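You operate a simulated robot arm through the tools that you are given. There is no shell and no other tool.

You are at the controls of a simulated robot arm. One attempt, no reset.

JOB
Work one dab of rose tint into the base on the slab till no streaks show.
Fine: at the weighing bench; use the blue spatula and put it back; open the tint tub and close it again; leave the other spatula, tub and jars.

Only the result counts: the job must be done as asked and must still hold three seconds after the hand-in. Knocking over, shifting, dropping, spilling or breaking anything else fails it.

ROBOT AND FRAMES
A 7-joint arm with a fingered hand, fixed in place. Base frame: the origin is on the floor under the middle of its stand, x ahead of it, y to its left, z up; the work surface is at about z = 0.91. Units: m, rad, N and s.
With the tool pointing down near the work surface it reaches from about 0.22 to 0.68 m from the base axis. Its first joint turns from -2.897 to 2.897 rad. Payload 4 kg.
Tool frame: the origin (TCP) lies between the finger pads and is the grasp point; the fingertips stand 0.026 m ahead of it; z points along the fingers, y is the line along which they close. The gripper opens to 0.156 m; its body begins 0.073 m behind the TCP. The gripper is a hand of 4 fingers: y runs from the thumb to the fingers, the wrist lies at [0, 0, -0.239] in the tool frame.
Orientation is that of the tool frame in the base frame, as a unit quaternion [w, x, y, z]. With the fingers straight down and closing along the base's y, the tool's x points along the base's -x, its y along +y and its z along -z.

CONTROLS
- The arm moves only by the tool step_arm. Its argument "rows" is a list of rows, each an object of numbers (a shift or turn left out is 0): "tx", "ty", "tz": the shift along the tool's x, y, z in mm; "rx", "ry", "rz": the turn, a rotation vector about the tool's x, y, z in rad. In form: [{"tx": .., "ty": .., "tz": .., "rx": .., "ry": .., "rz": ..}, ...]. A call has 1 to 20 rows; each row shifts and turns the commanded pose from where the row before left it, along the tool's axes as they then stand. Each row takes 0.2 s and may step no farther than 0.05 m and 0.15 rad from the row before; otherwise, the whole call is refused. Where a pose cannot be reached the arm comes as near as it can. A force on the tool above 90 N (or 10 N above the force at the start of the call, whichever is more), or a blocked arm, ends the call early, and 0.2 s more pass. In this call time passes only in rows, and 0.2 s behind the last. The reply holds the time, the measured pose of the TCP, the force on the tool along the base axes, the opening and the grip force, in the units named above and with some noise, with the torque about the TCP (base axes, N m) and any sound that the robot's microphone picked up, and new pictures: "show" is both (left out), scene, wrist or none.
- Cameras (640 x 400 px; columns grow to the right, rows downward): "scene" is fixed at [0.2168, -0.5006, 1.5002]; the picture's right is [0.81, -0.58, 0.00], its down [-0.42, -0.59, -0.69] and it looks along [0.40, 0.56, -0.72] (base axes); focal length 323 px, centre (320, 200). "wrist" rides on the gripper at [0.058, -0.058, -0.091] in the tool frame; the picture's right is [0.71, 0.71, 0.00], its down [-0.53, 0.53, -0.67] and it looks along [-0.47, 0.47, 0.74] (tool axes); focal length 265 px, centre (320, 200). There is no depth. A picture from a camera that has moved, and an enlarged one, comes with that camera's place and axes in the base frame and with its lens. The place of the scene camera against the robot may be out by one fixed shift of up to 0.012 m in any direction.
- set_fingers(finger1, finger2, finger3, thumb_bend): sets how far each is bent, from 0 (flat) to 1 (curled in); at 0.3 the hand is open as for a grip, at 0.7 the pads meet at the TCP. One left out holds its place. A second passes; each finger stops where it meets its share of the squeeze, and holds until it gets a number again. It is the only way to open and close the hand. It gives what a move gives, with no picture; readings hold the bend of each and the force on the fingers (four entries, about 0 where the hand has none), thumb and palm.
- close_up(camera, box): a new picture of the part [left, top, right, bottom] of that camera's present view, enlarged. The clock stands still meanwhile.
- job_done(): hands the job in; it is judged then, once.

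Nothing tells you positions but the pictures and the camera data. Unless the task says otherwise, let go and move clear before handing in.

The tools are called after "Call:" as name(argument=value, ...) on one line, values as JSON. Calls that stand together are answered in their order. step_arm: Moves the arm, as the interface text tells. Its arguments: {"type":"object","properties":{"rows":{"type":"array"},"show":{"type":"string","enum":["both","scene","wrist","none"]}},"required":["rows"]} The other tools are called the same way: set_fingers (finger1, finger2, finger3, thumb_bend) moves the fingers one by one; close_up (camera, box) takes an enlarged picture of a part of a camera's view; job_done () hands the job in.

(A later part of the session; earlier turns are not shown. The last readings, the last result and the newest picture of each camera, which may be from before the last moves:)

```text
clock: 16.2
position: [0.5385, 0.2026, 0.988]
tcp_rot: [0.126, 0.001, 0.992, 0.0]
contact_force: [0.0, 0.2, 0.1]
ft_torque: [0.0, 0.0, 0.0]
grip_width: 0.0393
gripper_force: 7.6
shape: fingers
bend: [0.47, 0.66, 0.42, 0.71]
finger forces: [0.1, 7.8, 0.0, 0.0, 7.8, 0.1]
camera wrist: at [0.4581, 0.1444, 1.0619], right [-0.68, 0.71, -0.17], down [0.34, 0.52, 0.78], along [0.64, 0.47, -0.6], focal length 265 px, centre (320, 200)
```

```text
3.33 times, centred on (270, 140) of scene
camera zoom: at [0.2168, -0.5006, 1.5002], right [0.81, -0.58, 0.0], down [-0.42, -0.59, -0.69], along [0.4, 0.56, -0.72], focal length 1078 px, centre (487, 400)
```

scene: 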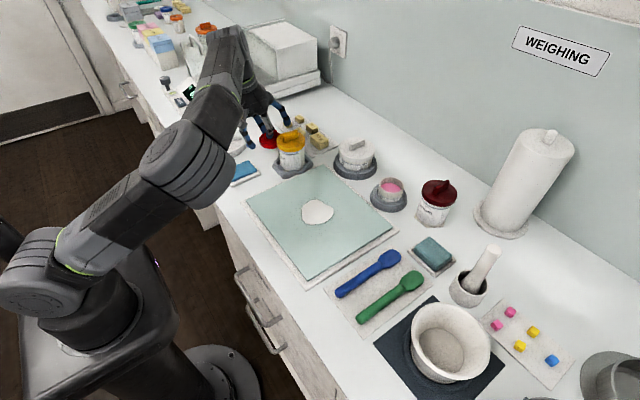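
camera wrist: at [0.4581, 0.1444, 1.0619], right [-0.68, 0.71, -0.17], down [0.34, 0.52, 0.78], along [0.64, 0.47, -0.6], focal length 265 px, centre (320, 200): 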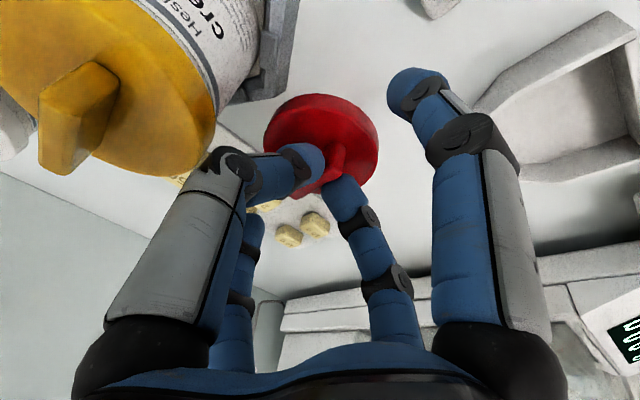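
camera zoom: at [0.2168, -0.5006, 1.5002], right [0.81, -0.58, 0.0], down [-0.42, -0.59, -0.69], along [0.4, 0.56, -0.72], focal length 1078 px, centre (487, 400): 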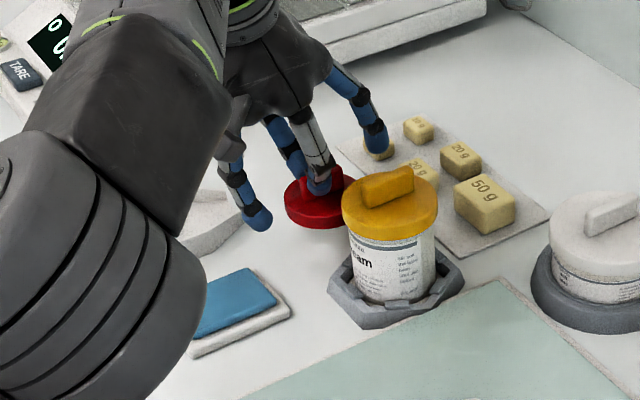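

Everything clears. I shift slightly away from the yellow jar and lower in small steps until the lid meets the bench.

Call:
step_arm(rows=[{"ty": 6, "tx": 1.7, "tz": 6.8}, {"tx": 2.0, "tz": 7.8}, {"tx": 1, "tz": 3.9}], show="none")

Call:
step_arm(rows=[{"tx": 0.6, "tz": 2.4}], show="none")

Call:
step_arm(rows=[{"tx": 0.5, "tz": 1.9}], show="wrist")

Call:
close_up(camera="scene", box=[230, 110, 310, 170])

```text
clock: 17.0
position: [0.5365, 0.2103, 0.9703]
tcp_rot: [0.124, 0.0, 0.992, 0.0]
contact_force: [-0.3, -0.4, -0.2]
ft_torque: [-0.02, -0.02, -0.01]
grip_width: 0.0392
gripper_force: 7.9
shape: fingers
bend: [0.47, 0.66, 0.42, 0.71]
finger forces: [0.1, 7.9, 0.0, 0.0, 7.7, 0.0]
```

```text
clock: 17.4
position: [0.5373, 0.2101, 0.9673]
tcp_rot: [0.125, 0.001, 0.992, 0.0]
contact_force: [0.1, 0.4, -0.8]
ft_torque: [0.02, -0.01, -0.02]
grip_width: 0.0395
gripper_force: 7.4
shape: fingers
bend: [0.47, 0.66, 0.42, 0.71]
finger forces: [0.0, 7.8, 0.0, 0.1, 7.8, 0.0]
```

```text
clock: 17.8
position: [0.5367, 0.2099, 0.9662]
tcp_rot: [0.125, 0.0, 0.992, 0.0]
contact_force: [0.4, 0.1, -0.1]
ft_torque: [0.02, 0.01, 0.01]
grip_width: 0.0393
gripper_force: 7.9
shape: fingers
bend: [0.47, 0.66, 0.42, 0.71]
finger forces: [0.0, 7.8, 0.1, 0.1, 7.7, 0.0]
camera wrist: at [0.4564, 0.1522, 1.0397], right [-0.68, 0.71, -0.18], down [0.34, 0.53, 0.78], along [0.64, 0.47, -0.6], focal length 265 px, centre (320, 200)
```

wrist: 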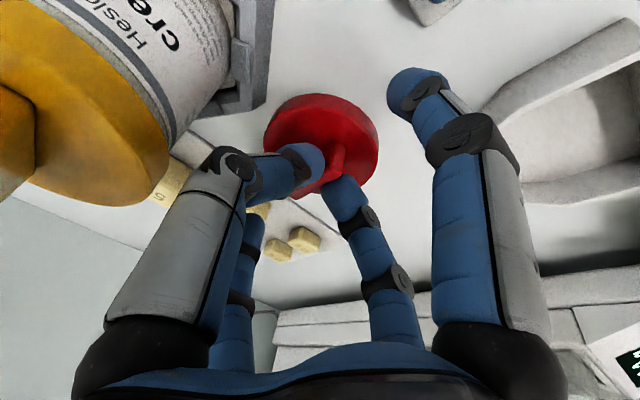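

```text
6.67 times, centred on (270, 140) of scene
camera zoom: at [0.2168, -0.5006, 1.5002], right [0.81, -0.58, 0.0], down [-0.42, -0.59, -0.69], along [0.4, 0.56, -0.72], focal length 2155 px, centre (653, 600)
```

zoom: 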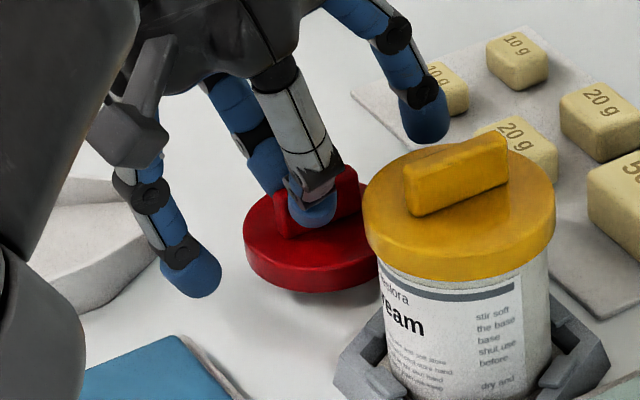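

The lid is a few millimetres above the bench. I continue in small steps.

Call:
step_arm(rows=[{"tx": 0.5, "tz": 1.9}], show="none")

Call:
step_arm(rows=[{"tx": 0.5, "tz": 1.9}], show="none")

Call:
step_arm(rows=[{"tx": 0.4, "tz": 1.5}], show="none")

Call:
close_up(camera="scene", box=[230, 110, 310, 170])

```text
clock: 18.2
position: [0.5359, 0.2116, 0.9634]
tcp_rot: [0.125, 0.0, 0.992, -0.001]
contact_force: [-1.2, 0.5, 0.0]
ft_torque: [0.01, -0.02, -0.01]
grip_width: 0.0395
gripper_force: 7.5
shape: fingers
bend: [0.47, 0.66, 0.42, 0.71]
finger forces: [0.0, 7.8, 0.0, 0.0, 7.7, 0.0]
```

```text
clock: 18.6
position: [0.5361, 0.2103, 0.9611]
tcp_rot: [0.124, -0.001, 0.992, 0.0]
contact_force: [-0.1, -0.8, 0.2]
ft_torque: [-0.02, -0.01, 0.0]
grip_width: 0.0392
gripper_force: 7.5
shape: fingers
bend: [0.47, 0.66, 0.42, 0.71]
finger forces: [0.0, 7.8, 0.1, 0.0, 7.8, 0.1]
```

```text
clock: 19.0
position: [0.5365, 0.2103, 0.9591]
tcp_rot: [0.126, -0.001, 0.992, 0.0]
contact_force: [0.2, 0.0, 0.2]
ft_torque: [0.0, -0.02, 0.0]
grip_width: 0.0393
gripper_force: 7.9
shape: fingers
bend: [0.47, 0.66, 0.42, 0.71]
finger forces: [0.0, 7.8, 0.0, 0.1, 7.8, 0.0]
```

```text
6.67 times, centred on (270, 140) of scene
camera zoom: at [0.2168, -0.5006, 1.5002], right [0.81, -0.58, 0.0], down [-0.42, -0.59, -0.69], along [0.4, 0.56, -0.72], focal length 2155 px, centre (653, 600)
```

zoom: 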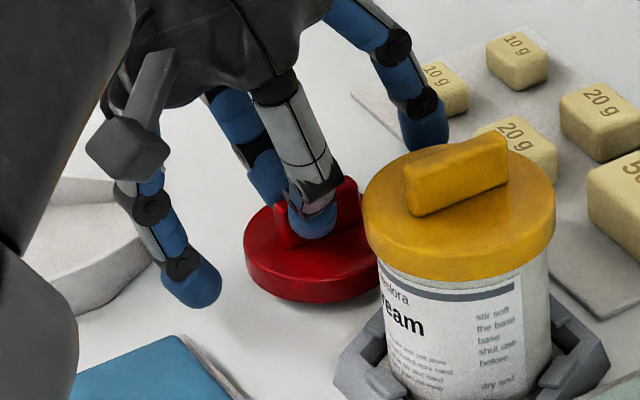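

No contact yet; I keep stepping down about 1.5 mm at a time, watching lid and finger1 forces.

Call:
step_arm(rows=[{"tx": 0.4, "tz": 1.5}], show="none")

Call:
step_arm(rows=[{"tx": 0.4, "tz": 1.5}], show="none")

Call:
close_up(camera="scene", box=[230, 110, 310, 170])

Call:
close_up(camera="wrist", box=[240, 40, 480, 240])

```text
clock: 19.4
position: [0.5354, 0.2117, 0.959]
tcp_rot: [0.126, 0.0, 0.992, 0.0]
contact_force: [0.1, -0.4, 0.8]
ft_torque: [0.0, -0.01, 0.0]
grip_width: 0.0393
gripper_force: 8.1
shape: fingers
bend: [0.47, 0.66, 0.42, 0.71]
finger forces: [0.1, 7.8, 0.0, 0.0, 7.8, 0.0]
```

```text
clock: 19.8
position: [0.5357, 0.2101, 0.9563]
tcp_rot: [0.125, 0.0, 0.992, 0.0]
contact_force: [0.3, -0.3, 0.1]
ft_torque: [-0.01, -0.03, -0.03]
grip_width: 0.0394
gripper_force: 7.8
shape: fingers
bend: [0.47, 0.66, 0.42, 0.71]
finger forces: [0.0, 7.7, 0.0, 0.0, 7.9, 0.0]
```

```text
6.67 times, centred on (270, 140) of scene
camera zoom: at [0.2168, -0.5006, 1.5002], right [0.81, -0.58, 0.0], down [-0.42, -0.59, -0.69], along [0.4, 0.56, -0.72], focal length 2155 px, centre (653, 600)
```

zoom: 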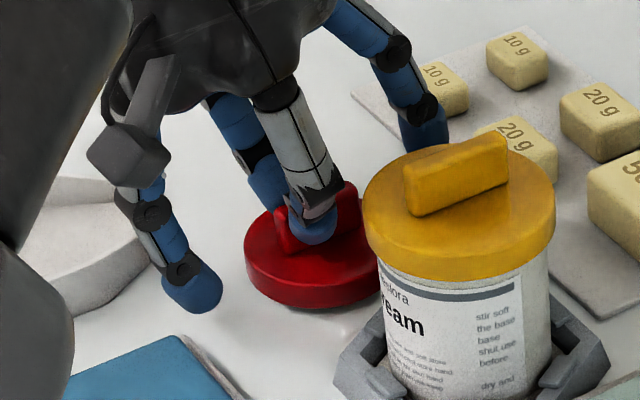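

```text
2.00 times, centred on (360, 140) of wrist
camera zoom: at [0.4559, 0.1528, 1.031], right [-0.68, 0.71, -0.18], down [0.34, 0.53, 0.78], along [0.64, 0.47, -0.6], focal length 531 px, centre (240, 320)
```

zoom: 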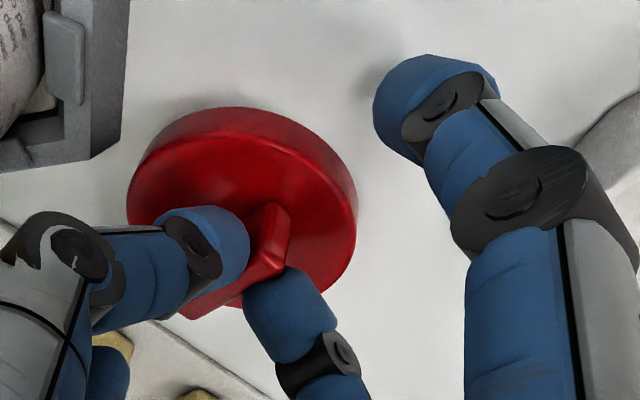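

The lid's shadow is nearly closed under it. I step on by about 1 mm at a time.

Call:
step_arm(rows=[{"tx": 0.3, "tz": 1.2}], show="none")

Call:
step_arm(rows=[{"tx": 0.3, "tz": 1.2}], show="none")

Call:
close_up(camera="scene", box=[240, 125, 290, 165])

```text
clock: 20.2
position: [0.5361, 0.21, 0.9554]
tcp_rot: [0.124, 0.0, 0.992, 0.0]
contact_force: [-0.9, 1.0, -0.4]
ft_torque: [-0.01, 0.0, 0.01]
grip_width: 0.0394
gripper_force: 8.0
shape: fingers
bend: [0.47, 0.66, 0.42, 0.71]
finger forces: [0.1, 7.9, 0.0, 0.1, 7.8, 0.1]
```

```text
clock: 20.6
position: [0.5361, 0.2105, 0.9541]
tcp_rot: [0.124, 0.0, 0.992, 0.0]
contact_force: [-0.7, -0.1, -0.6]
ft_torque: [0.01, -0.01, 0.03]
grip_width: 0.0393
gripper_force: 7.9
shape: fingers
bend: [0.47, 0.66, 0.42, 0.71]
finger forces: [0.1, 7.7, 0.0, 0.1, 7.8, 0.0]
```

```text
10.00 times, centred on (265, 145) of scene
camera zoom: at [0.2168, -0.5006, 1.5002], right [0.81, -0.58, 0.0], down [-0.42, -0.59, -0.69], along [0.4, 0.56, -0.72], focal length 3233 px, centre (870, 750)
```

zoom: 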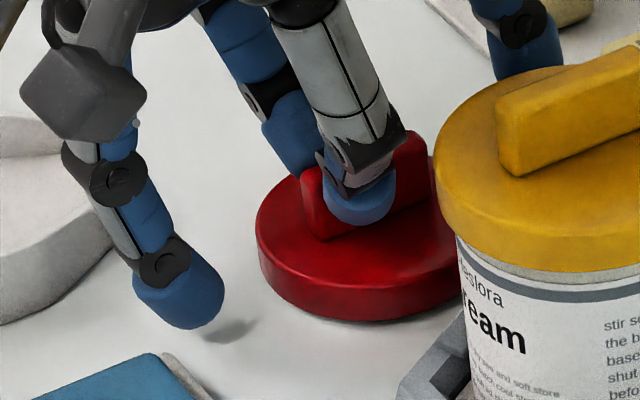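

Finger1 still has visible clearance and the lid is nearly down. Two more small steps.

Call:
step_arm(rows=[{"tx": 0.3, "tz": 1.2}], show="none")

Call:
step_arm(rows=[{"tx": 0.3, "tz": 1.2}], show="none")

Call:
close_up(camera="scene", box=[240, 125, 290, 165])

```text
clock: 21.0
position: [0.5366, 0.2098, 0.9545]
tcp_rot: [0.125, 0.001, 0.992, 0.0]
contact_force: [-0.1, 0.2, -0.2]
ft_torque: [0.01, 0.0, -0.03]
grip_width: 0.0393
gripper_force: 8.4
shape: fingers
bend: [0.47, 0.66, 0.42, 0.71]
finger forces: [0.0, 7.9, 0.0, 0.0, 7.8, 0.0]
```

```text
clock: 21.4
position: [0.535, 0.2098, 0.9527]
tcp_rot: [0.126, 0.001, 0.992, 0.0]
contact_force: [0.4, 0.1, 0.9]
ft_torque: [0.0, -0.01, 0.02]
grip_width: 0.0393
gripper_force: 7.7
shape: fingers
bend: [0.47, 0.66, 0.42, 0.71]
finger forces: [0.1, 7.8, 0.1, 0.0, 7.7, 0.1]
```

```text
10.00 times, centred on (265, 145) of scene
camera zoom: at [0.2168, -0.5006, 1.5002], right [0.81, -0.58, 0.0], down [-0.42, -0.59, -0.69], along [0.4, 0.56, -0.72], focal length 3233 px, centre (870, 750)
```

zoom: 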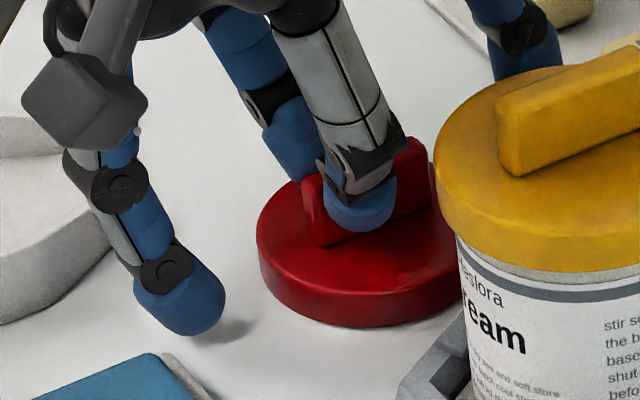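

Call:
step_arm(rows=[{"tx": 0.3, "tz": 1.2}], show="none")

Call:
step_arm(rows=[{"tx": 0.3, "tz": 1.2}], show="none")

Call:
close_up(camera="scene", box=[240, 125, 290, 165])

```text
clock: 21.8
position: [0.5356, 0.2105, 0.9504]
tcp_rot: [0.125, 0.0, 0.992, 0.001]
contact_force: [-0.4, 0.2, 1.3]
ft_torque: [-0.02, 0.01, 0.0]
grip_width: 0.039
gripper_force: 8.3
shape: fingers
bend: [0.47, 0.72, 0.42, 0.71]
finger forces: [0.0, 7.8, 0.0, 0.0, 7.9, 0.0]
```

```text
clock: 22.2
position: [0.537, 0.2108, 0.9499]
tcp_rot: [0.124, 0.0, 0.992, 0.001]
contact_force: [-1.6, -0.4, 4.0]
ft_torque: [0.0, 0.01, -0.02]
grip_width: 0.0389
gripper_force: 9.1
shape: fingers
bend: [0.47, 0.72, 0.42, 0.71]
finger forces: [0.0, 8.7, 0.1, 0.0, 10.0, 0.0]
```

```text
10.00 times, centred on (265, 145) of scene
camera zoom: at [0.2168, -0.5006, 1.5002], right [0.81, -0.58, 0.0], down [-0.42, -0.59, -0.69], along [0.4, 0.56, -0.72], focal length 3233 px, centre (870, 750)
```

zoom: 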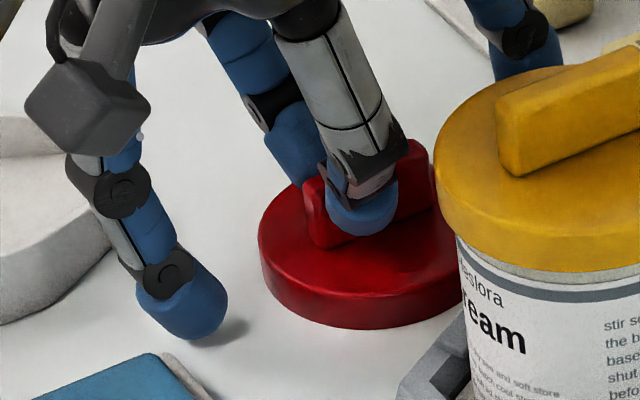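

The lid rests on the bench (4 N upward felt). I release it by opening thumb and finger2, then rise straight up.

Call:
set_fingers(finger2=0.6, thumb_bend=0.6)

Call:
close_up(camera="scene", box=[230, 110, 310, 170])

Call:
close_up(camera="wrist", box=[240, 40, 480, 240])

```text
clock: 23.2
position: [0.5358, 0.2101, 0.9489]
tcp_rot: [0.125, 0.0, 0.992, 0.0]
contact_force: [-0.2, 0.0, -0.6]
ft_torque: [0.03, 0.01, -0.06]
grip_width: 0.0443
gripper_force: 0.0
shape: fingers
bend: [0.47, 0.6, 0.42, 0.6]
finger forces: [0.0, 0.0, 0.0, 0.0, 0.0, 0.0]
```

```text
6.67 times, centred on (270, 140) of scene
camera zoom: at [0.2168, -0.5006, 1.5002], right [0.81, -0.58, 0.0], down [-0.42, -0.59, -0.69], along [0.4, 0.56, -0.72], focal length 2155 px, centre (653, 600)
```

zoom: 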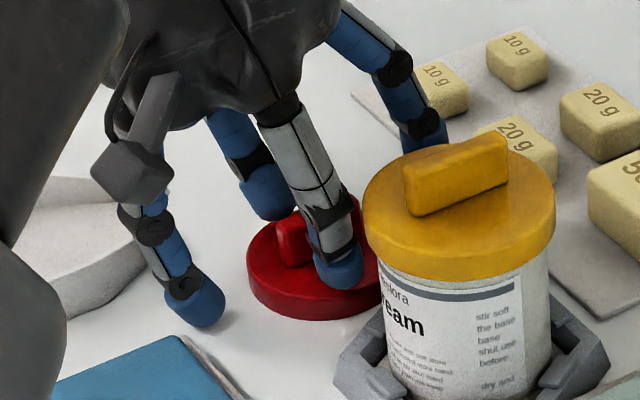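

```text
2.00 times, centred on (360, 140) of wrist
camera zoom: at [0.4559, 0.1527, 1.0239], right [-0.68, 0.71, -0.18], down [0.34, 0.53, 0.78], along [0.64, 0.47, -0.6], focal length 531 px, centre (240, 320)
```

zoom: 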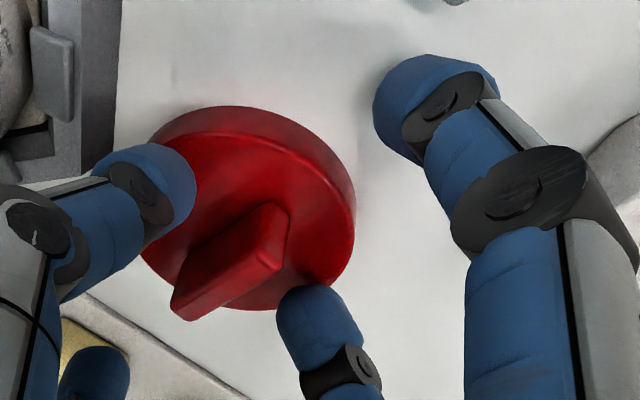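

Released; the lid stays flat on the bench. I rise straight up.

Call:
step_arm(rows=[{"tx": -2.5, "tz": -9.7}, {"tx": -9.9, "tz": -38.8}, {"tx": -9.9, "tz": -38.8}, {"tx": -7.4, "tz": -29}], show="both")

Call:
close_up(camera="scene", box=[225, 100, 325, 180])

```text
clock: 24.2
position: [0.536, 0.21, 1.0722]
tcp_rot: [0.125, 0.0, 0.992, 0.0]
contact_force: [-0.4, -0.1, 0.1]
ft_torque: [-0.02, 0.0, 0.01]
grip_width: 0.0441
gripper_force: 0.1
shape: fingers
bend: [0.47, 0.6, 0.42, 0.6]
finger forces: [0.0, 0.0, 0.0, 0.0, 0.0, 0.0]
camera wrist: at [0.4558, 0.1525, 1.1457], right [-0.69, 0.71, -0.18], down [0.34, 0.53, 0.78], along [0.64, 0.47, -0.6], focal length 265 px, centre (320, 200)
```

scene: 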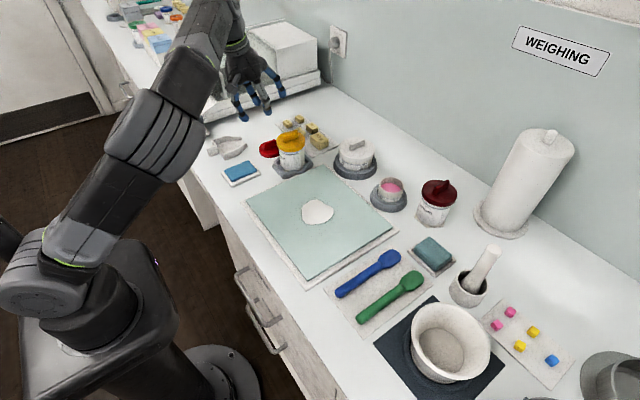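
wrist: 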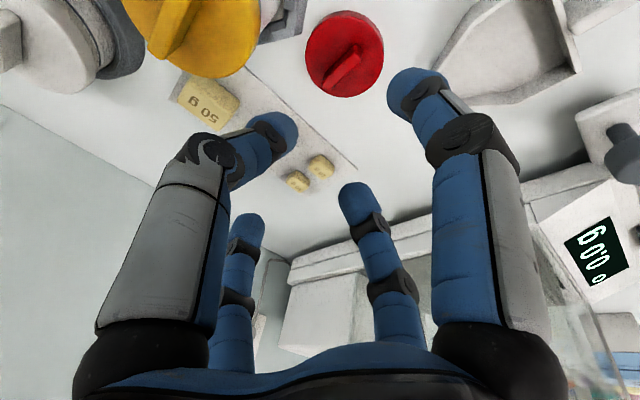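

```text
5.00 times, centred on (275, 140) of scene
camera zoom: at [0.2168, -0.5006, 1.5002], right [0.81, -0.58, 0.0], down [-0.42, -0.59, -0.69], along [0.4, 0.56, -0.72], focal length 1616 px, centre (545, 500)
```

zoom: 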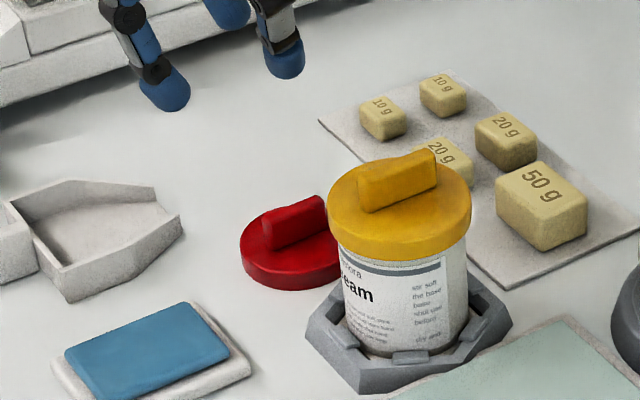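

The lid sits safely beside the yellow jar. Next I go for the blue spatula: I travel back over the slab toward the spatula mat and test how finger1 looks when curled in, since I plan to pinch the handle with thumb and finger2.

Call:
step_arm(rows=[{"tx": 9.5, "ty": -41, "tz": -5.5}, {"tx": 9.5, "ty": -41, "tz": -5.5}, {"tx": 9.5, "ty": -41, "tz": -5.5}, {"tx": 9.5, "ty": -41, "tz": -5.5}, {"tx": 9.5, "ty": -41, "tz": -5.5}, {"tx": 9.5, "ty": -41, "tz": -5.5}, {"tx": 9.5, "ty": -41, "tz": -5.5}, {"tx": 9.5, "ty": -41, "tz": -5.5}, {"tx": 9.5, "ty": -41, "tz": -5.5}, {"tx": 9.5, "ty": -41, "tz": -5.5}], show="none")

Call:
set_fingers(finger1=1.0)

Call:
close_up(camera="wrist", box=[0, 0, 640, 400])

Call:
close_up(camera="scene", box=[200, 60, 440, 260])

```text
clock: 26.4
position: [0.4296, -0.1995, 1.1012]
tcp_rot: [0.125, 0.0, 0.992, 0.0]
contact_force: [0.3, -0.1, -0.8]
ft_torque: [-0.02, 0.03, -0.03]
grip_width: 0.0442
gripper_force: 0.0
shape: fingers
bend: [0.47, 0.6, 0.42, 0.6]
finger forces: [0.0, 0.0, 0.1, 0.0, 0.0, 0.0]
```

```text
clock: 27.4
position: [0.4291, -0.2002, 1.1019]
tcp_rot: [0.125, 0.0, 0.992, 0.0]
contact_force: [-0.8, 0.2, -0.9]
ft_torque: [-0.01, 0.0, 0.03]
grip_width: 0.0522
gripper_force: 0.1
shape: fingers
bend: [1.0, 0.6, 0.42, 0.6]
finger forces: [0.0, 0.0, 0.0, 0.0, 0.1, 0.0]
```

```text
1.00 times, centred on (320, 200) of wrist (not enlarged: the box is as wide or as high as the picture)
camera zoom: at [0.3496, -0.2575, 1.1752], right [-0.68, 0.71, -0.18], down [0.34, 0.53, 0.78], along [0.64, 0.47, -0.6], focal length 265 px, centre (320, 200)
```

zoom: 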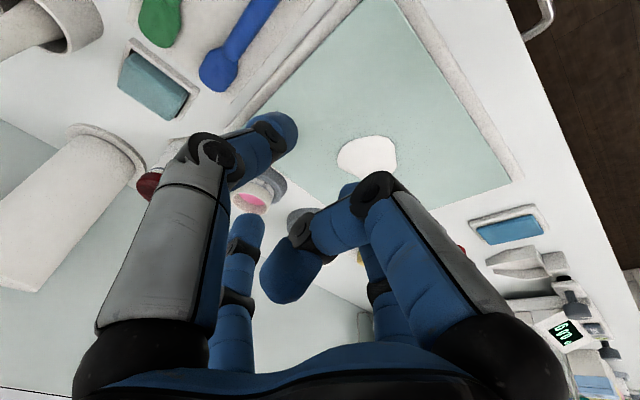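

```text
2.00 times, centred on (320, 160) of scene
camera zoom: at [0.2168, -0.5006, 1.5002], right [0.81, -0.58, 0.0], down [-0.42, -0.59, -0.69], along [0.4, 0.56, -0.72], focal length 647 px, centre (320, 280)
```

zoom: 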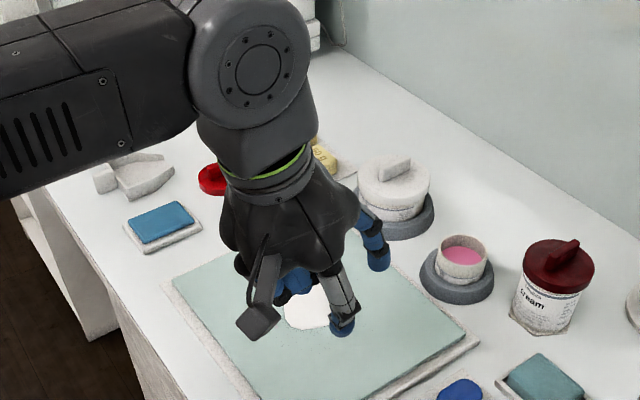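

Curled finger1 sits close to the palm, above where the handle will lie, and can act as a stop for the handle end. I move above the handle near (0.455, -0.27), pitching slightly more, and look.

Call:
step_arm(rows=[{"ry": -0.07}, {"tx": -0.9, "ty": -23.3, "tz": 22}, {"tx": -0.9, "ty": -23.3, "tz": 22}, {"tx": -0.9, "ty": -23.3, "tz": 22}], show="both")

Call:
close_up(camera="wrist", box=[180, 0, 420, 160])

Call:
close_up(camera="scene", box=[300, 180, 440, 320])

```text
clock: 28.4
position: [0.4522, -0.2688, 1.0381]
tcp_rot: [0.16, -0.001, 0.987, 0.0]
contact_force: [0.0, -0.2, 0.0]
ft_torque: [0.01, 0.03, 0.03]
grip_width: 0.0524
gripper_force: 0.1
shape: fingers
bend: [1.0, 0.6, 0.42, 0.6]
finger forces: [0.0, 0.0, 0.0, 0.0, 0.0, 0.1]
camera wrist: at [0.3674, -0.327, 1.1073], right [-0.67, 0.71, -0.22], down [0.29, 0.53, 0.8], along [0.68, 0.47, -0.56], focal length 265 px, centre (320, 200)
```

scene: 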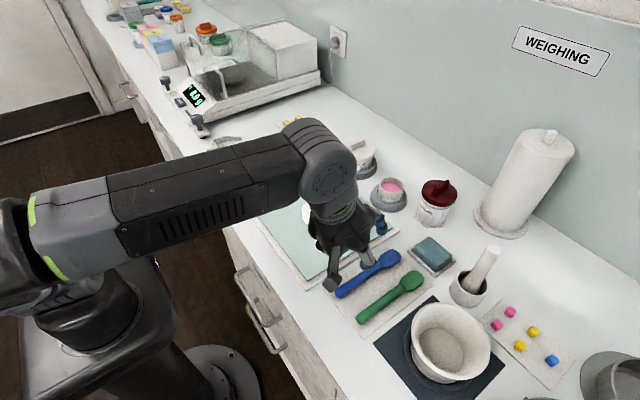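
wrist: 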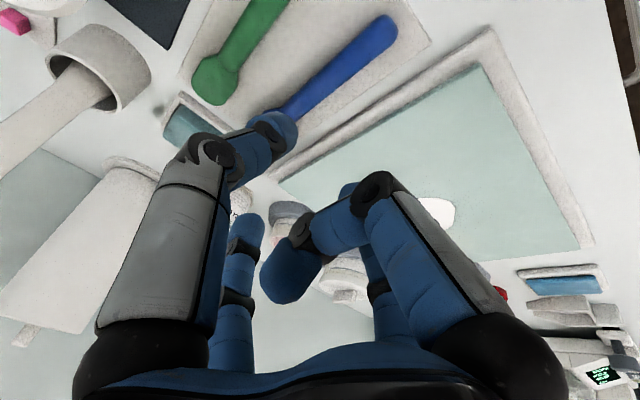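

```text
2.50 times, centred on (300, 80) of wrist
camera zoom: at [0.3674, -0.327, 1.1073], right [-0.67, 0.71, -0.22], down [0.29, 0.53, 0.8], along [0.68, 0.47, -0.56], focal length 664 px, centre (370, 500)
```

zoom: 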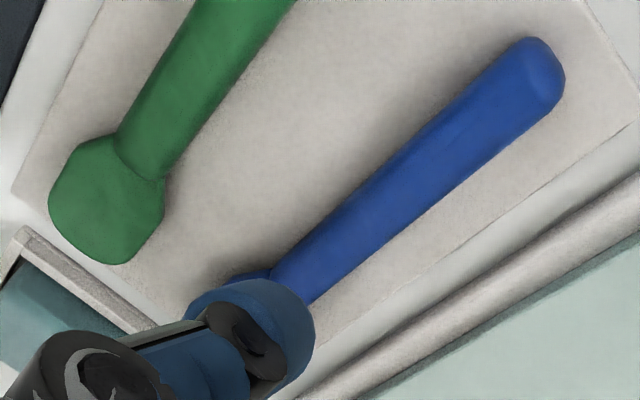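

```text
2.86 times, centred on (370, 250) of scene
camera zoom: at [0.2168, -0.5006, 1.5002], right [0.81, -0.58, 0.0], down [-0.42, -0.59, -0.69], along [0.4, 0.56, -0.72], focal length 924 px, centre (177, 57)
```

zoom: 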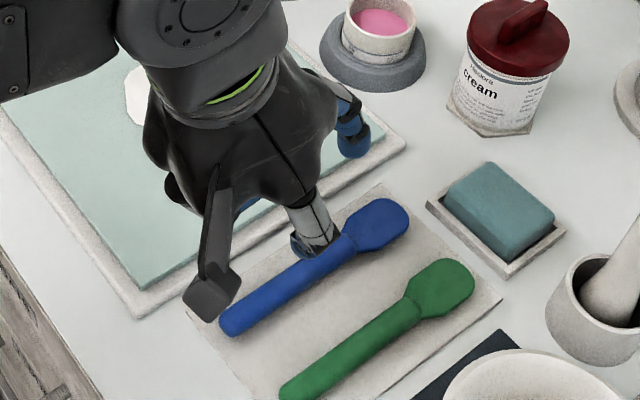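

The handle axis lies at y ≈ -0.273 along x, its end at x ≈ 0.42, thickness about 19 mm. I descend part way so the thumb and finger2 straddle it about 35 mm from the handle end, and check centring.

Call:
step_arm(rows=[{"tx": 10, "ty": -1.5, "tz": 25}, {"tx": 10, "ty": -1.5, "tz": 25}], show="wrist")

Call:
close_up(camera="wrist", box=[200, 20, 440, 220])

Call:
close_up(camera="scene", box=[310, 220, 410, 320])

```text
clock: 29.0
position: [0.4507, -0.2728, 0.9843]
tcp_rot: [0.16, -0.001, 0.987, 0.001]
contact_force: [-0.4, 0.3, 0.2]
ft_torque: [-0.04, 0.04, 0.0]
grip_width: 0.0523
gripper_force: 0.1
shape: fingers
bend: [1.0, 0.6, 0.42, 0.6]
finger forces: [0.0, 0.1, 0.0, 0.0, 0.1, 0.0]
camera wrist: at [0.3644, -0.3303, 1.0532], right [-0.67, 0.71, -0.22], down [0.29, 0.53, 0.8], along [0.68, 0.47, -0.56], focal length 265 px, centre (320, 200)
```

wrist: 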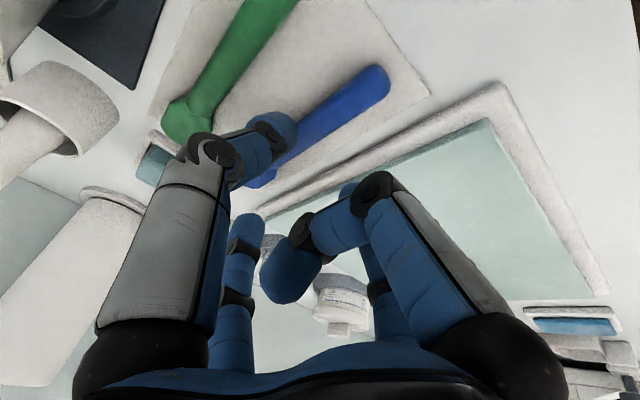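

```text
2.00 times, centred on (320, 120) of wrist
camera zoom: at [0.3644, -0.3303, 1.0532], right [-0.67, 0.71, -0.22], down [0.29, 0.53, 0.8], along [0.68, 0.47, -0.56], focal length 531 px, centre (320, 360)
```

zoom: 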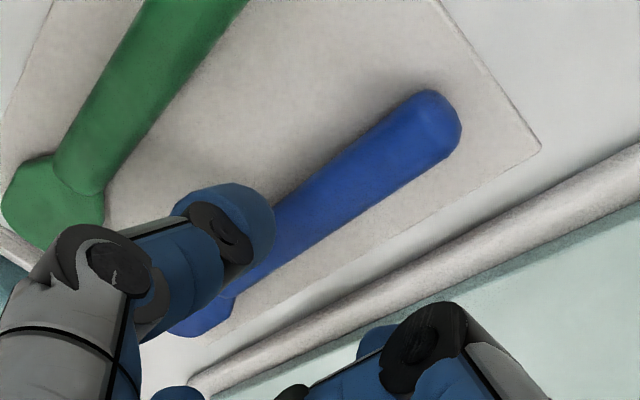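

```text
4.00 times, centred on (360, 270) of scene
camera zoom: at [0.2168, -0.5006, 1.5002], right [0.81, -0.58, 0.0], down [-0.42, -0.59, -0.69], along [0.4, 0.56, -0.72], focal length 1293 px, centre (160, -80)
```

zoom: 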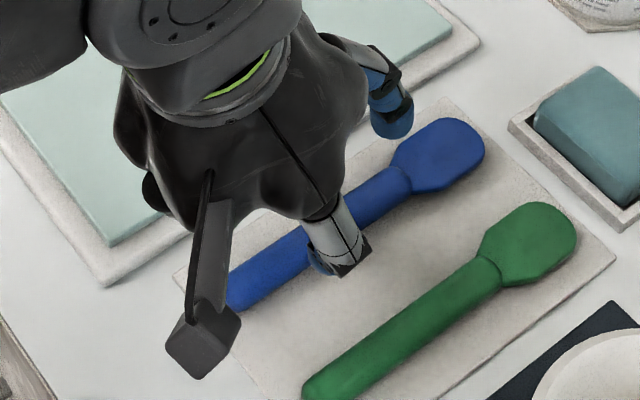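

Centring looks right (handle axis y ≈ -0.274). I go lower, then narrow the fingers step by step while lowering so the tips never press the mat.

Call:
step_arm(rows=[{"tx": 5.4, "ty": -0.6, "tz": 13.6}, {"tx": 5.4, "ty": -0.6, "tz": 13.6}], show="none")

Call:
set_fingers(finger2=0.63, thumb_bend=0.63)

Call:
close_up(camera="wrist", box=[200, 20, 440, 220])

Call:
close_up(camera="scene", box=[320, 230, 400, 310])

```text
clock: 29.6
position: [0.4478, -0.2733, 0.9537]
tcp_rot: [0.16, 0.0, 0.987, -0.001]
contact_force: [-0.1, 0.2, 0.3]
ft_torque: [-0.02, -0.01, 0.01]
grip_width: 0.0522
gripper_force: 0.2
shape: fingers
bend: [1.0, 0.6, 0.42, 0.6]
finger forces: [0.0, 0.0, 0.1, 0.0, 0.1, 0.0]
```

```text
clock: 30.6
position: [0.4477, -0.2742, 0.9552]
tcp_rot: [0.161, 0.0, 0.987, 0.0]
contact_force: [0.2, 0.7, 0.0]
ft_torque: [-0.02, -0.05, -0.02]
grip_width: 0.0491
gripper_force: 0.0
shape: fingers
bend: [1.0, 0.63, 0.42, 0.63]
finger forces: [0.0, 0.0, 0.1, 0.1, 0.0, 0.0]
```

```text
2.00 times, centred on (320, 120) of wrist
camera zoom: at [0.3631, -0.3323, 1.0239], right [-0.67, 0.71, -0.22], down [0.29, 0.53, 0.8], along [0.68, 0.47, -0.56], focal length 531 px, centre (320, 360)
```

zoom: 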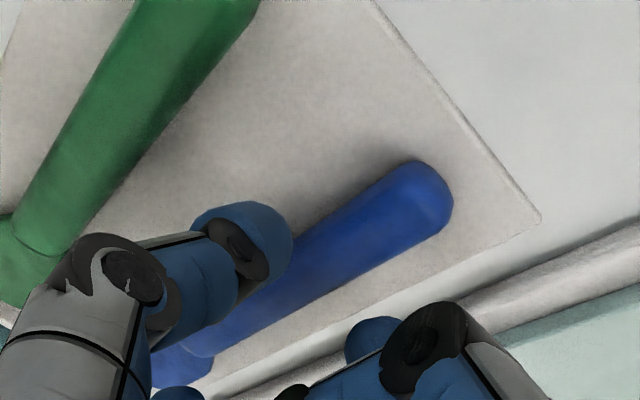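

```text
5.00 times, centred on (360, 270) of scene
camera zoom: at [0.2168, -0.5006, 1.5002], right [0.81, -0.58, 0.0], down [-0.42, -0.59, -0.69], along [0.4, 0.56, -0.72], focal length 1616 px, centre (120, -150)
```

zoom: 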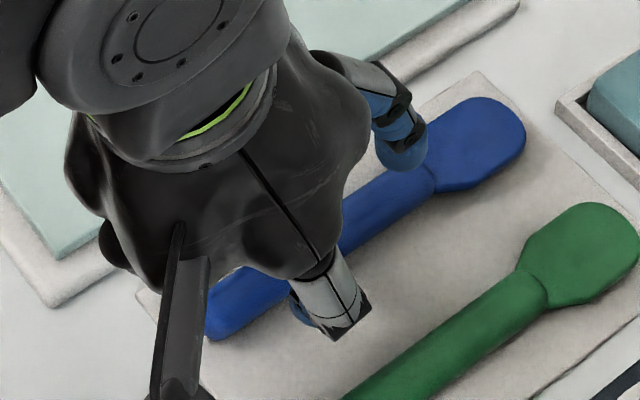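

The handle is about 2 mm toward -y of the hand's centre; I correct that, lower a little, narrow further, and lower again.

Call:
step_arm(rows=[{"tx": 2.2, "ty": -2, "tz": 6.6}], show="none")

Call:
set_fingers(finger2=0.65, thumb_bend=0.65)

Call:
close_up(camera="wrist", box=[200, 20, 440, 220])

```text
clock: 31.0
position: [0.4481, -0.2763, 0.9475]
tcp_rot: [0.16, 0.0, 0.987, 0.001]
contact_force: [-0.3, 0.7, -0.8]
ft_torque: [-0.02, 0.01, 0.01]
grip_width: 0.0492
gripper_force: 0.2
shape: fingers
bend: [1.0, 0.63, 0.42, 0.63]
finger forces: [0.2, 0.0, 0.1, 0.0, 0.0, 0.1]
```

```text
clock: 32.0
position: [0.4496, -0.2762, 0.9485]
tcp_rot: [0.16, 0.001, 0.987, -0.001]
contact_force: [-0.2, -1.2, -0.1]
ft_torque: [0.01, 0.02, 0.0]
grip_width: 0.047
gripper_force: 0.1
shape: fingers
bend: [1.0, 0.65, 0.42, 0.65]
finger forces: [0.0, 0.0, 0.0, 0.1, 0.0, 0.0]
```

```text
2.00 times, centred on (320, 120) of wrist
camera zoom: at [0.3632, -0.3341, 1.0169], right [-0.67, 0.71, -0.22], down [0.29, 0.53, 0.8], along [0.68, 0.47, -0.56], focal length 531 px, centre (320, 360)
```

zoom: 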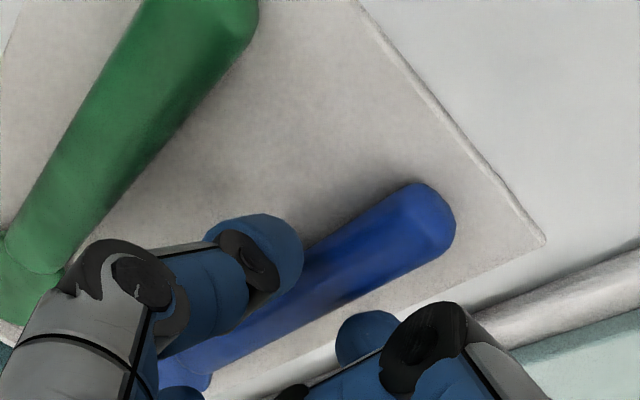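

No contact yet. I lower the last 6 mm and close on the handle.

Call:
step_arm(rows=[{"tx": 1.0, "tz": 2.9}, {"tx": 0.9, "tz": 2.8}], show="none")

Call:
close_up(camera="wrist", box=[200, 20, 440, 220])

```text
clock: 32.6
position: [0.4494, -0.2758, 0.9421]
tcp_rot: [0.16, 0.0, 0.987, 0.001]
contact_force: [0.0, 0.4, -0.3]
ft_torque: [0.02, 0.03, 0.01]
grip_width: 0.0472
gripper_force: 0.0
shape: fingers
bend: [1.0, 0.65, 0.42, 0.65]
finger forces: [0.0, 0.0, 0.0, 0.0, 0.1, 0.1]
```

```text
2.00 times, centred on (320, 120) of wrist
camera zoom: at [0.3631, -0.3344, 1.0099], right [-0.67, 0.71, -0.22], down [0.29, 0.53, 0.8], along [0.68, 0.47, -0.56], focal length 531 px, centre (320, 360)
```

zoom: 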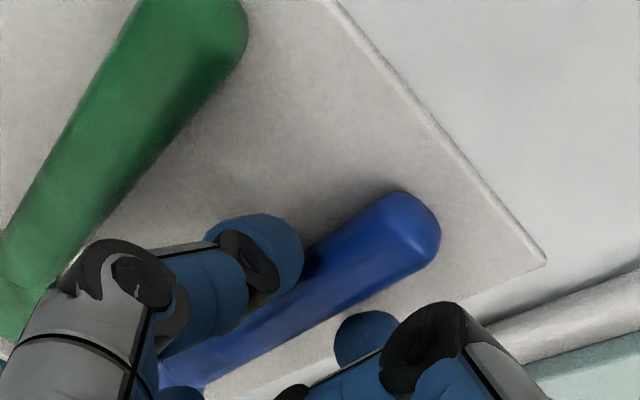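

Call:
step_arm(rows=[{"tx": 0.6, "tz": 1.9}], show="none")

Call:
set_fingers(finger2=0.8, thumb_bend=0.8)

Call:
close_up(camera="wrist", box=[200, 20, 440, 220])

Call:
close_up(camera="scene", box=[320, 230, 400, 310])

```text
clock: 33.0
position: [0.4477, -0.2771, 0.9398]
tcp_rot: [0.16, -0.001, 0.987, 0.0]
contact_force: [-0.3, -0.1, 0.3]
ft_torque: [-0.04, -0.03, 0.0]
grip_width: 0.047
gripper_force: 0.2
shape: fingers
bend: [1.0, 0.65, 0.42, 0.65]
finger forces: [0.0, 0.1, 0.0, 0.1, 0.2, 0.1]
```

```text
clock: 34.0
position: [0.4479, -0.2758, 0.9388]
tcp_rot: [0.16, 0.0, 0.987, 0.001]
contact_force: [0.2, 1.2, 1.5]
ft_torque: [-0.01, 0.02, -0.03]
grip_width: 0.0373
gripper_force: 11.6
shape: fingers
bend: [1.0, 0.6, 0.42, 0.75]
finger forces: [0.0, 12.1, 0.1, 0.0, 11.8, 0.0]
```

```text
2.00 times, centred on (320, 120) of wrist
camera zoom: at [0.363, -0.3338, 1.0078], right [-0.67, 0.71, -0.22], down [0.29, 0.53, 0.8], along [0.68, 0.47, -0.56], focal length 531 px, centre (320, 360)
```

zoom: 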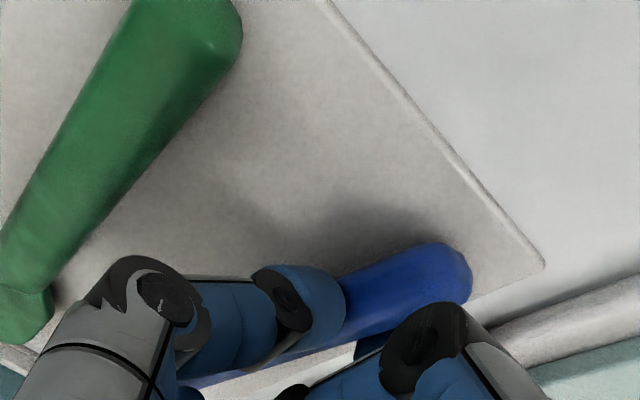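

```text
5.00 times, centred on (360, 270) of scene
camera zoom: at [0.2168, -0.5006, 1.5002], right [0.81, -0.58, 0.0], down [-0.42, -0.59, -0.69], along [0.4, 0.56, -0.72], focal length 1616 px, centre (120, -150)
```

zoom: 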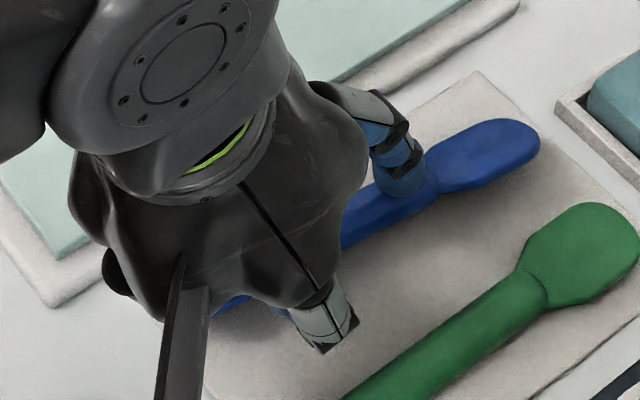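

The thumb overpowered finger2, so the handle is held about 12 mm off-centre. While it still rests by the mat, I re-centre by limiting the thumb to about 0.66 and closing finger2 against it.

Call:
set_fingers(finger2=0.8, thumb_bend=0.665)

Call:
close_up(camera="wrist", box=[200, 20, 440, 220])

Call:
close_up(camera="scene", box=[320, 230, 420, 310])

```text
clock: 35.0
position: [0.4485, -0.2763, 0.9396]
tcp_rot: [0.16, 0.0, 0.987, 0.0]
contact_force: [0.6, 0.9, 4.5]
ft_torque: [0.0, -0.02, -0.03]
grip_width: 0.0517
gripper_force: 9.0
shape: fingers
bend: [1.0, 0.77, 0.42, 0.62]
finger forces: [0.0, 10.1, 0.0, 0.1, 8.4, 0.0]
```

```text
2.00 times, centred on (320, 120) of wrist
camera zoom: at [0.3631, -0.3337, 1.0079], right [-0.67, 0.71, -0.22], down [0.29, 0.53, 0.8], along [0.68, 0.47, -0.56], focal length 531 px, centre (320, 360)
```

zoom: 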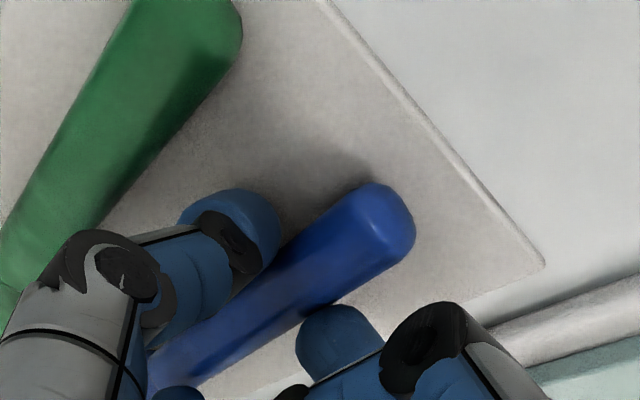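

```text
5.00 times, centred on (370, 270) of scene
camera zoom: at [0.2168, -0.5006, 1.5002], right [0.81, -0.58, 0.0], down [-0.42, -0.59, -0.69], along [0.4, 0.56, -0.72], focal length 1616 px, centre (70, -150)
```

zoom: 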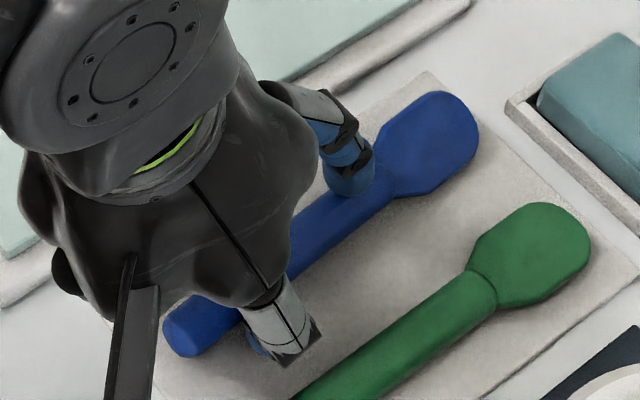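

Now it is off to the other side. I set both to the same modest target (0.70) to balance in the middle.

Call:
set_fingers(finger2=0.7, thumb_bend=0.7)

Call:
close_up(camera="wrist", box=[200, 20, 440, 220])

Call:
close_up(camera="scene", box=[320, 230, 420, 310])

```text
clock: 36.0
position: [0.4476, -0.2757, 0.9387]
tcp_rot: [0.16, 0.0, 0.987, 0.001]
contact_force: [-0.1, -0.8, 3.8]
ft_torque: [0.03, -0.03, 0.06]
grip_width: 0.0467
gripper_force: 5.8
shape: fingers
bend: [1.0, 0.67, 0.42, 0.66]
finger forces: [0.1, 5.3, 0.0, 0.1, 6.2, 0.0]
```

```text
2.00 times, centred on (320, 120) of wrist
camera zoom: at [0.3629, -0.3339, 1.0078], right [-0.67, 0.71, -0.22], down [0.29, 0.53, 0.8], along [0.68, 0.47, -0.56], focal length 531 px, centre (320, 360)
```

zoom: 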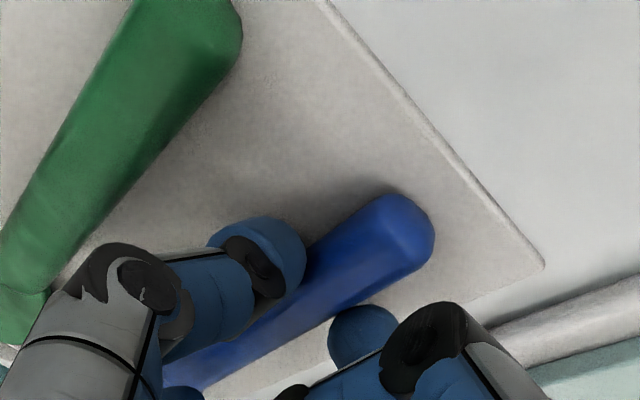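

```text
5.00 times, centred on (370, 270) of scene
camera zoom: at [0.2168, -0.5006, 1.5002], right [0.81, -0.58, 0.0], down [-0.42, -0.59, -0.69], along [0.4, 0.56, -0.72], focal length 1616 px, centre (70, -150)
```

zoom: 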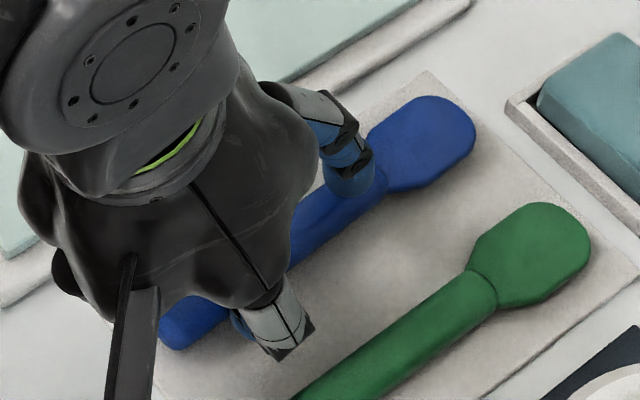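

It is centred now (bends 0.67/0.66). I tighten slightly and lift a few centimetres slowly to see how the spatula hangs.

Call:
set_fingers(finger2=0.72, thumb_bend=0.72)

Call:
step_arm(rows=[{"tx": -1.6, "tz": -4.7}, {"tx": -1.6, "tz": -4.7}, {"tx": -3.2, "tz": -9.5}], show="wrist")

Call:
close_up(camera="scene", box=[310, 210, 430, 310])

```text
clock: 37.0
position: [0.4481, -0.2762, 0.9397]
tcp_rot: [0.159, 0.0, 0.987, 0.0]
contact_force: [-0.2, 0.4, 1.6]
ft_torque: [0.0, 0.01, -0.02]
grip_width: 0.0458
gripper_force: 7.3
shape: fingers
bend: [1.0, 0.66, 0.42, 0.67]
finger forces: [0.0, 7.4, 0.0, 0.1, 7.3, 0.1]
```

```text
clock: 37.8
position: [0.4472, -0.2742, 0.96]
tcp_rot: [0.161, 0.001, 0.987, 0.0]
contact_force: [1.5, -0.4, -0.1]
ft_torque: [0.02, 0.03, 0.0]
grip_width: 0.0452
gripper_force: 7.4
shape: fingers
bend: [1.0, 0.65, 0.42, 0.67]
finger forces: [0.0, 6.8, 0.0, 0.0, 6.9, 0.0]
camera wrist: at [0.3632, -0.3337, 1.0282], right [-0.67, 0.71, -0.22], down [0.29, 0.53, 0.8], along [0.68, 0.47, -0.56], focal length 265 px, centre (320, 200)
```

wrist: 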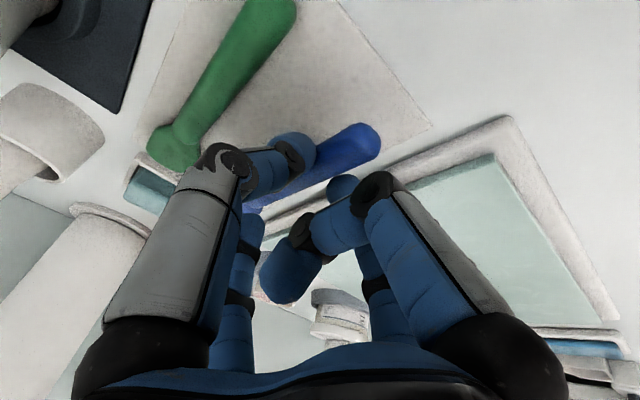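

```text
4.00 times, centred on (370, 260) of scene
camera zoom: at [0.2168, -0.5006, 1.5002], right [0.81, -0.58, 0.0], down [-0.42, -0.59, -0.69], along [0.4, 0.56, -0.72], focal length 1293 px, centre (120, -40)
```

zoom: 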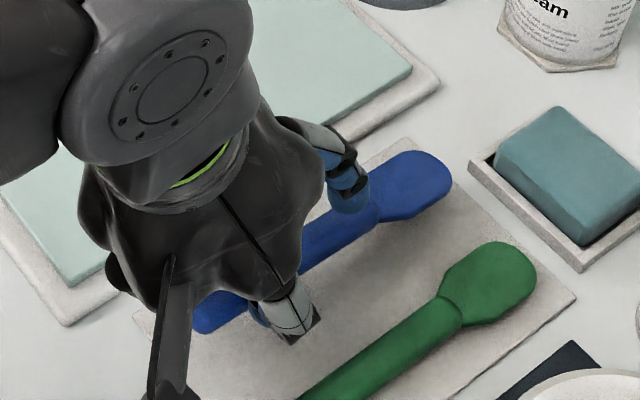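

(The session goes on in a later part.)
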